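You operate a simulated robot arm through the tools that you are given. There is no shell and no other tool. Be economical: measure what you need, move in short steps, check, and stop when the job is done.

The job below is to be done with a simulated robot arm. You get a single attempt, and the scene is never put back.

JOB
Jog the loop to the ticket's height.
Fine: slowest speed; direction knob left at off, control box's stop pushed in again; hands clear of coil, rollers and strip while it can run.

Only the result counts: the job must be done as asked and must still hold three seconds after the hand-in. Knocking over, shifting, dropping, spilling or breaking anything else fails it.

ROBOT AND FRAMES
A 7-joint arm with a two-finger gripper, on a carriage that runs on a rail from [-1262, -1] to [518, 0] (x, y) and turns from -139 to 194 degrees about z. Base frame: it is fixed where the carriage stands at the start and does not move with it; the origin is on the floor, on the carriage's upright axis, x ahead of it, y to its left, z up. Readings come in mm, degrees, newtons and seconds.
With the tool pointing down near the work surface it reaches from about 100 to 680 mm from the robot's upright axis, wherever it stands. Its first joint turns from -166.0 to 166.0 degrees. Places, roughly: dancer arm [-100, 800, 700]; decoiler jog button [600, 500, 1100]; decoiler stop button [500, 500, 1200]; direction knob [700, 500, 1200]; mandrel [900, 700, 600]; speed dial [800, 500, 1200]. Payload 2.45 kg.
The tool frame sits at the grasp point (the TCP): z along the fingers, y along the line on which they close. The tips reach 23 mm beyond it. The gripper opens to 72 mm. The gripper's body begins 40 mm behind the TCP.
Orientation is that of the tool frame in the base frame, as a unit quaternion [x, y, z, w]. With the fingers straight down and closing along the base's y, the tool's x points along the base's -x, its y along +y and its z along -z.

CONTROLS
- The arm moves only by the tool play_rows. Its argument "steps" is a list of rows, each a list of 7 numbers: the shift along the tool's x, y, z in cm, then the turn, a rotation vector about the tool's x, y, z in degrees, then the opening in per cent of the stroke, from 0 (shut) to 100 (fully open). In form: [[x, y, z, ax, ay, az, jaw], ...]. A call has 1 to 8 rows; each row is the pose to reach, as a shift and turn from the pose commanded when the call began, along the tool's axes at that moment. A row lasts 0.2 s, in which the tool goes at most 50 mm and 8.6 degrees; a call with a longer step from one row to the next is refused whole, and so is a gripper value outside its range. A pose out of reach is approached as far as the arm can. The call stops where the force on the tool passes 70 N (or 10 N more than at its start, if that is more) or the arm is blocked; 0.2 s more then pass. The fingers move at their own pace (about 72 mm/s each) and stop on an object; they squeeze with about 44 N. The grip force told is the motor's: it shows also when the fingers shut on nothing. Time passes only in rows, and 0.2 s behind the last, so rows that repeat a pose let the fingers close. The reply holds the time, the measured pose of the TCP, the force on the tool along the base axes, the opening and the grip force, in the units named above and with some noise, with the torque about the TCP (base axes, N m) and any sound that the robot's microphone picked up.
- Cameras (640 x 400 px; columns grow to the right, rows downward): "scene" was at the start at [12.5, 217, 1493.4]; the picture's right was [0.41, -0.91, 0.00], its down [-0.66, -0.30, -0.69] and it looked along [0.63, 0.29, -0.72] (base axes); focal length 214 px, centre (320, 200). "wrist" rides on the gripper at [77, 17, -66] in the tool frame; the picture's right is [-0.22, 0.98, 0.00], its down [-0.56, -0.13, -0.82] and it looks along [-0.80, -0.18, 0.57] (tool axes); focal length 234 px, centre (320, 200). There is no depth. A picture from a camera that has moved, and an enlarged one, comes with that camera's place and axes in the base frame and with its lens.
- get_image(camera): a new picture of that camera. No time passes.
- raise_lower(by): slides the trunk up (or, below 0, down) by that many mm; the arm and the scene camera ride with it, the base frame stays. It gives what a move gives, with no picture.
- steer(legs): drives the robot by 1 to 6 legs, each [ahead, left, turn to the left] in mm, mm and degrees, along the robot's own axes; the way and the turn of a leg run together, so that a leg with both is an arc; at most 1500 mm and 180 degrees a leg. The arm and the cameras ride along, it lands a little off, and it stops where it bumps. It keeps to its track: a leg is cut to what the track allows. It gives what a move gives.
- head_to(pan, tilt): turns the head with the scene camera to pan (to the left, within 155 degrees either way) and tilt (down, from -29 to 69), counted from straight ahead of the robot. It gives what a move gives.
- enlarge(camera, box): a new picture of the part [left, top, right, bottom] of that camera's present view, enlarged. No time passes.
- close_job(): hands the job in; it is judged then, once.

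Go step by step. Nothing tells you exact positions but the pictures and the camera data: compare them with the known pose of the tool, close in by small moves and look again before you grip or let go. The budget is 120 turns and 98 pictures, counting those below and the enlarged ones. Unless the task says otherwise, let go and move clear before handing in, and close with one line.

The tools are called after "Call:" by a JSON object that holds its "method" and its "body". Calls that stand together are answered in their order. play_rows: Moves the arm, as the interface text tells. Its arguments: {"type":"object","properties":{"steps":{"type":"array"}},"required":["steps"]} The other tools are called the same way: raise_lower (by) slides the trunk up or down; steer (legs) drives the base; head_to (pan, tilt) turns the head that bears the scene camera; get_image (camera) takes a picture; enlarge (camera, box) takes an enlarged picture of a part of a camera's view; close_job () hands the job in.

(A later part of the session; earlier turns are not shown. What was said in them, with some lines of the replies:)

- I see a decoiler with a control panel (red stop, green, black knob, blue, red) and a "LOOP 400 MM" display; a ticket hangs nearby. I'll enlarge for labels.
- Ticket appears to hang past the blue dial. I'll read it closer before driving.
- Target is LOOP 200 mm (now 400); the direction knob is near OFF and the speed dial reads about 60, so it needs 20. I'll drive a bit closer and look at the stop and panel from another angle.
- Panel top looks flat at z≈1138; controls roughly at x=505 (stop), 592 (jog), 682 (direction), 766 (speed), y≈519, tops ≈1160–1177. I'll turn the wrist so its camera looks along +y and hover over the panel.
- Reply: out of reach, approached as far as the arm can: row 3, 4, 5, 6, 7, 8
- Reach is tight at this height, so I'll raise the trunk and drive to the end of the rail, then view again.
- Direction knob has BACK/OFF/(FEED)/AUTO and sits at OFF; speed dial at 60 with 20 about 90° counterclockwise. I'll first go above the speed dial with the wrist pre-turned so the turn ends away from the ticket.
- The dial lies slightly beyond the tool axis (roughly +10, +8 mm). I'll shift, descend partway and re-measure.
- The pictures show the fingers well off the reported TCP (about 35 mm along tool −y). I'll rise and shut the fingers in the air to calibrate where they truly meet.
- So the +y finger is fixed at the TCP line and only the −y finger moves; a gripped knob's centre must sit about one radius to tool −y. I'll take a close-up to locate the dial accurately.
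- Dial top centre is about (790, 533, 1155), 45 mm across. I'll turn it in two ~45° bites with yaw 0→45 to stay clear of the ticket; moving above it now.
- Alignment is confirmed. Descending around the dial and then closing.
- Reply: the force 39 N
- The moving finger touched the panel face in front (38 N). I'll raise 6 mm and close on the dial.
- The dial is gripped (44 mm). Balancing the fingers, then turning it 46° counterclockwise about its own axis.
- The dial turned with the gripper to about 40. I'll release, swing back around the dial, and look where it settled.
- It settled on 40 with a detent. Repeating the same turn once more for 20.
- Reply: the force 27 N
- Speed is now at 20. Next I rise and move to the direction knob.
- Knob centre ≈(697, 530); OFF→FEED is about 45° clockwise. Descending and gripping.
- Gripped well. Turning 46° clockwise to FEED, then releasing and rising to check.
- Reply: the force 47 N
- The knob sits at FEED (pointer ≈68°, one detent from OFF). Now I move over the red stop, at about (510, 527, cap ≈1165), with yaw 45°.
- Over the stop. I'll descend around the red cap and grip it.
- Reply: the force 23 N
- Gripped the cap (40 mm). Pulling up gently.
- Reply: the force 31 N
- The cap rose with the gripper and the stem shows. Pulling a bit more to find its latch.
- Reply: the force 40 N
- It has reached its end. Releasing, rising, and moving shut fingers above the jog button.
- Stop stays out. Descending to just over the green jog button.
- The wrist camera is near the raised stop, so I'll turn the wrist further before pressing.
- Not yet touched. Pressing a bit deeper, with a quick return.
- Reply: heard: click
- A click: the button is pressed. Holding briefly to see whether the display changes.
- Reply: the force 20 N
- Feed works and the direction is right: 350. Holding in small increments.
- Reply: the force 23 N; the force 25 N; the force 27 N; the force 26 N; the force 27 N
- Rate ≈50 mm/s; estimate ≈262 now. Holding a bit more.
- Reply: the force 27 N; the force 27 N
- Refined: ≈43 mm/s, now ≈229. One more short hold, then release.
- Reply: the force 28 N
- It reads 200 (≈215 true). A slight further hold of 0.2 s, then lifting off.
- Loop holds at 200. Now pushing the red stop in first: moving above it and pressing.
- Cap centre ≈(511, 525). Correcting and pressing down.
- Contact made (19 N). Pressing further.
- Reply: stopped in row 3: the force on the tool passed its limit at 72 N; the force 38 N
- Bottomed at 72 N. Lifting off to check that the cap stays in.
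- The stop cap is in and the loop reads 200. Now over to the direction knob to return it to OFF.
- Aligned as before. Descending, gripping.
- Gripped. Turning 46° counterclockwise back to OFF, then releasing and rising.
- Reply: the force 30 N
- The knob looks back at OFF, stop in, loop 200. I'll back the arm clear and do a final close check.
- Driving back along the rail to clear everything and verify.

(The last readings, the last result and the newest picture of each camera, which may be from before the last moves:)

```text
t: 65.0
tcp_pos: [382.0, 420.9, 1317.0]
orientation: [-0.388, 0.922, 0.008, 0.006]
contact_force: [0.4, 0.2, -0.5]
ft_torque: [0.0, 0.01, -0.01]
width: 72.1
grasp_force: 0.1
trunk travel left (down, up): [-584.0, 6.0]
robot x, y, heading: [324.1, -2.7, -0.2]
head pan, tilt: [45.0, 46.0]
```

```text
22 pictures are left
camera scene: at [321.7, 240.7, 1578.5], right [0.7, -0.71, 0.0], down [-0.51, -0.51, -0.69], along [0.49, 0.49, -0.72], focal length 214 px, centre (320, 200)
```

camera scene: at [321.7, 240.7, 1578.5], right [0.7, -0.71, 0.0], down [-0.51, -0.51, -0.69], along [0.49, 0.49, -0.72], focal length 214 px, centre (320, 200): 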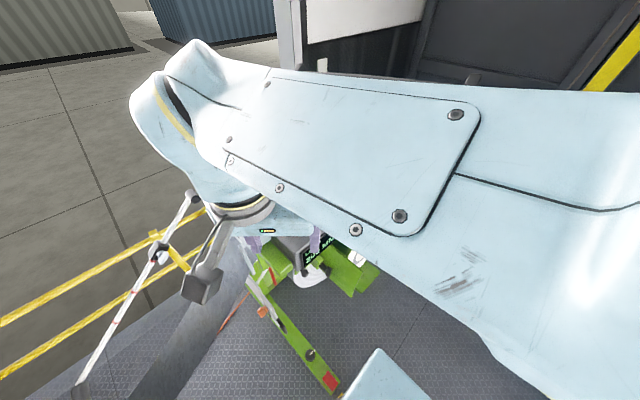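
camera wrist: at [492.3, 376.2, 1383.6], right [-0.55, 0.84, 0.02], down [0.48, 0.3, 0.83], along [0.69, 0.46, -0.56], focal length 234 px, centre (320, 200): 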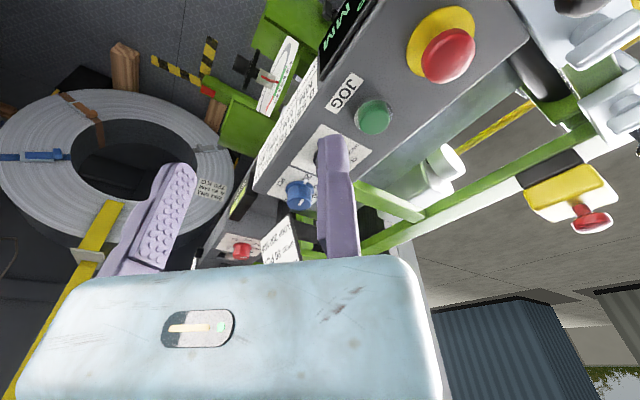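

Call:
{"method": "get_image", "body": {"camera": "wrist"}}

```text
21 pictures are left
camera wrist: at [315.2, 376.8, 1383.4], right [-0.55, 0.84, 0.01], down [0.48, 0.3, 0.83], along [0.69, 0.46, -0.56], focal length 234 px, centre (320, 200)
```

wrist: 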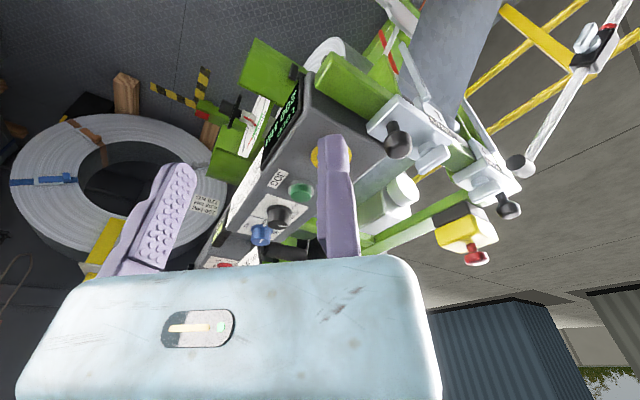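

Call:
{"method": "enlarge", "body": {"camera": "wrist", "box": [230, 70, 340, 250]}}

```text
2.22 times, centred on (285, 160) of wrist
camera zoom: at [315.2, 376.8, 1383.4], right [-0.55, 0.84, 0.01], down [0.48, 0.3, 0.83], along [0.69, 0.46, -0.56], focal length 520 px, centre (398, 289)
```

zoom: 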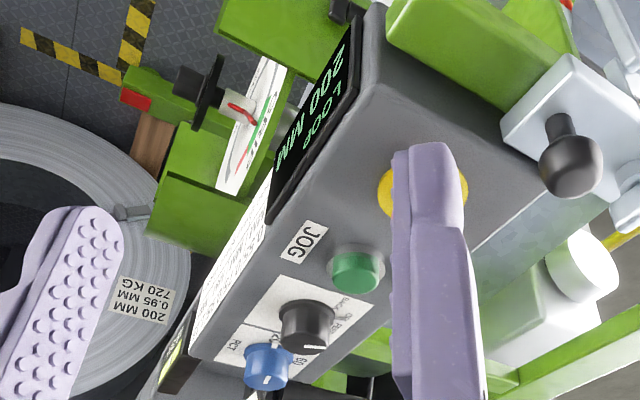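

The loop reads 200 mm, speed is at 20, the knob is at OFF, the stop is in, and the arm is clear. Handing in.

Call:
{"method": "close_job", "body": {}}

```text
The job is handed in.
```

I jogged the loop down to the ticket's height at the slowest speed (20 PCT), and the display reads 200 mm. It counts in 50 mm steps, so I timed the stop, and the true height should be within about 15 mm of 200. The direction knob is back at OFF, the control box's stop is pushed in again, and the arm is clear.
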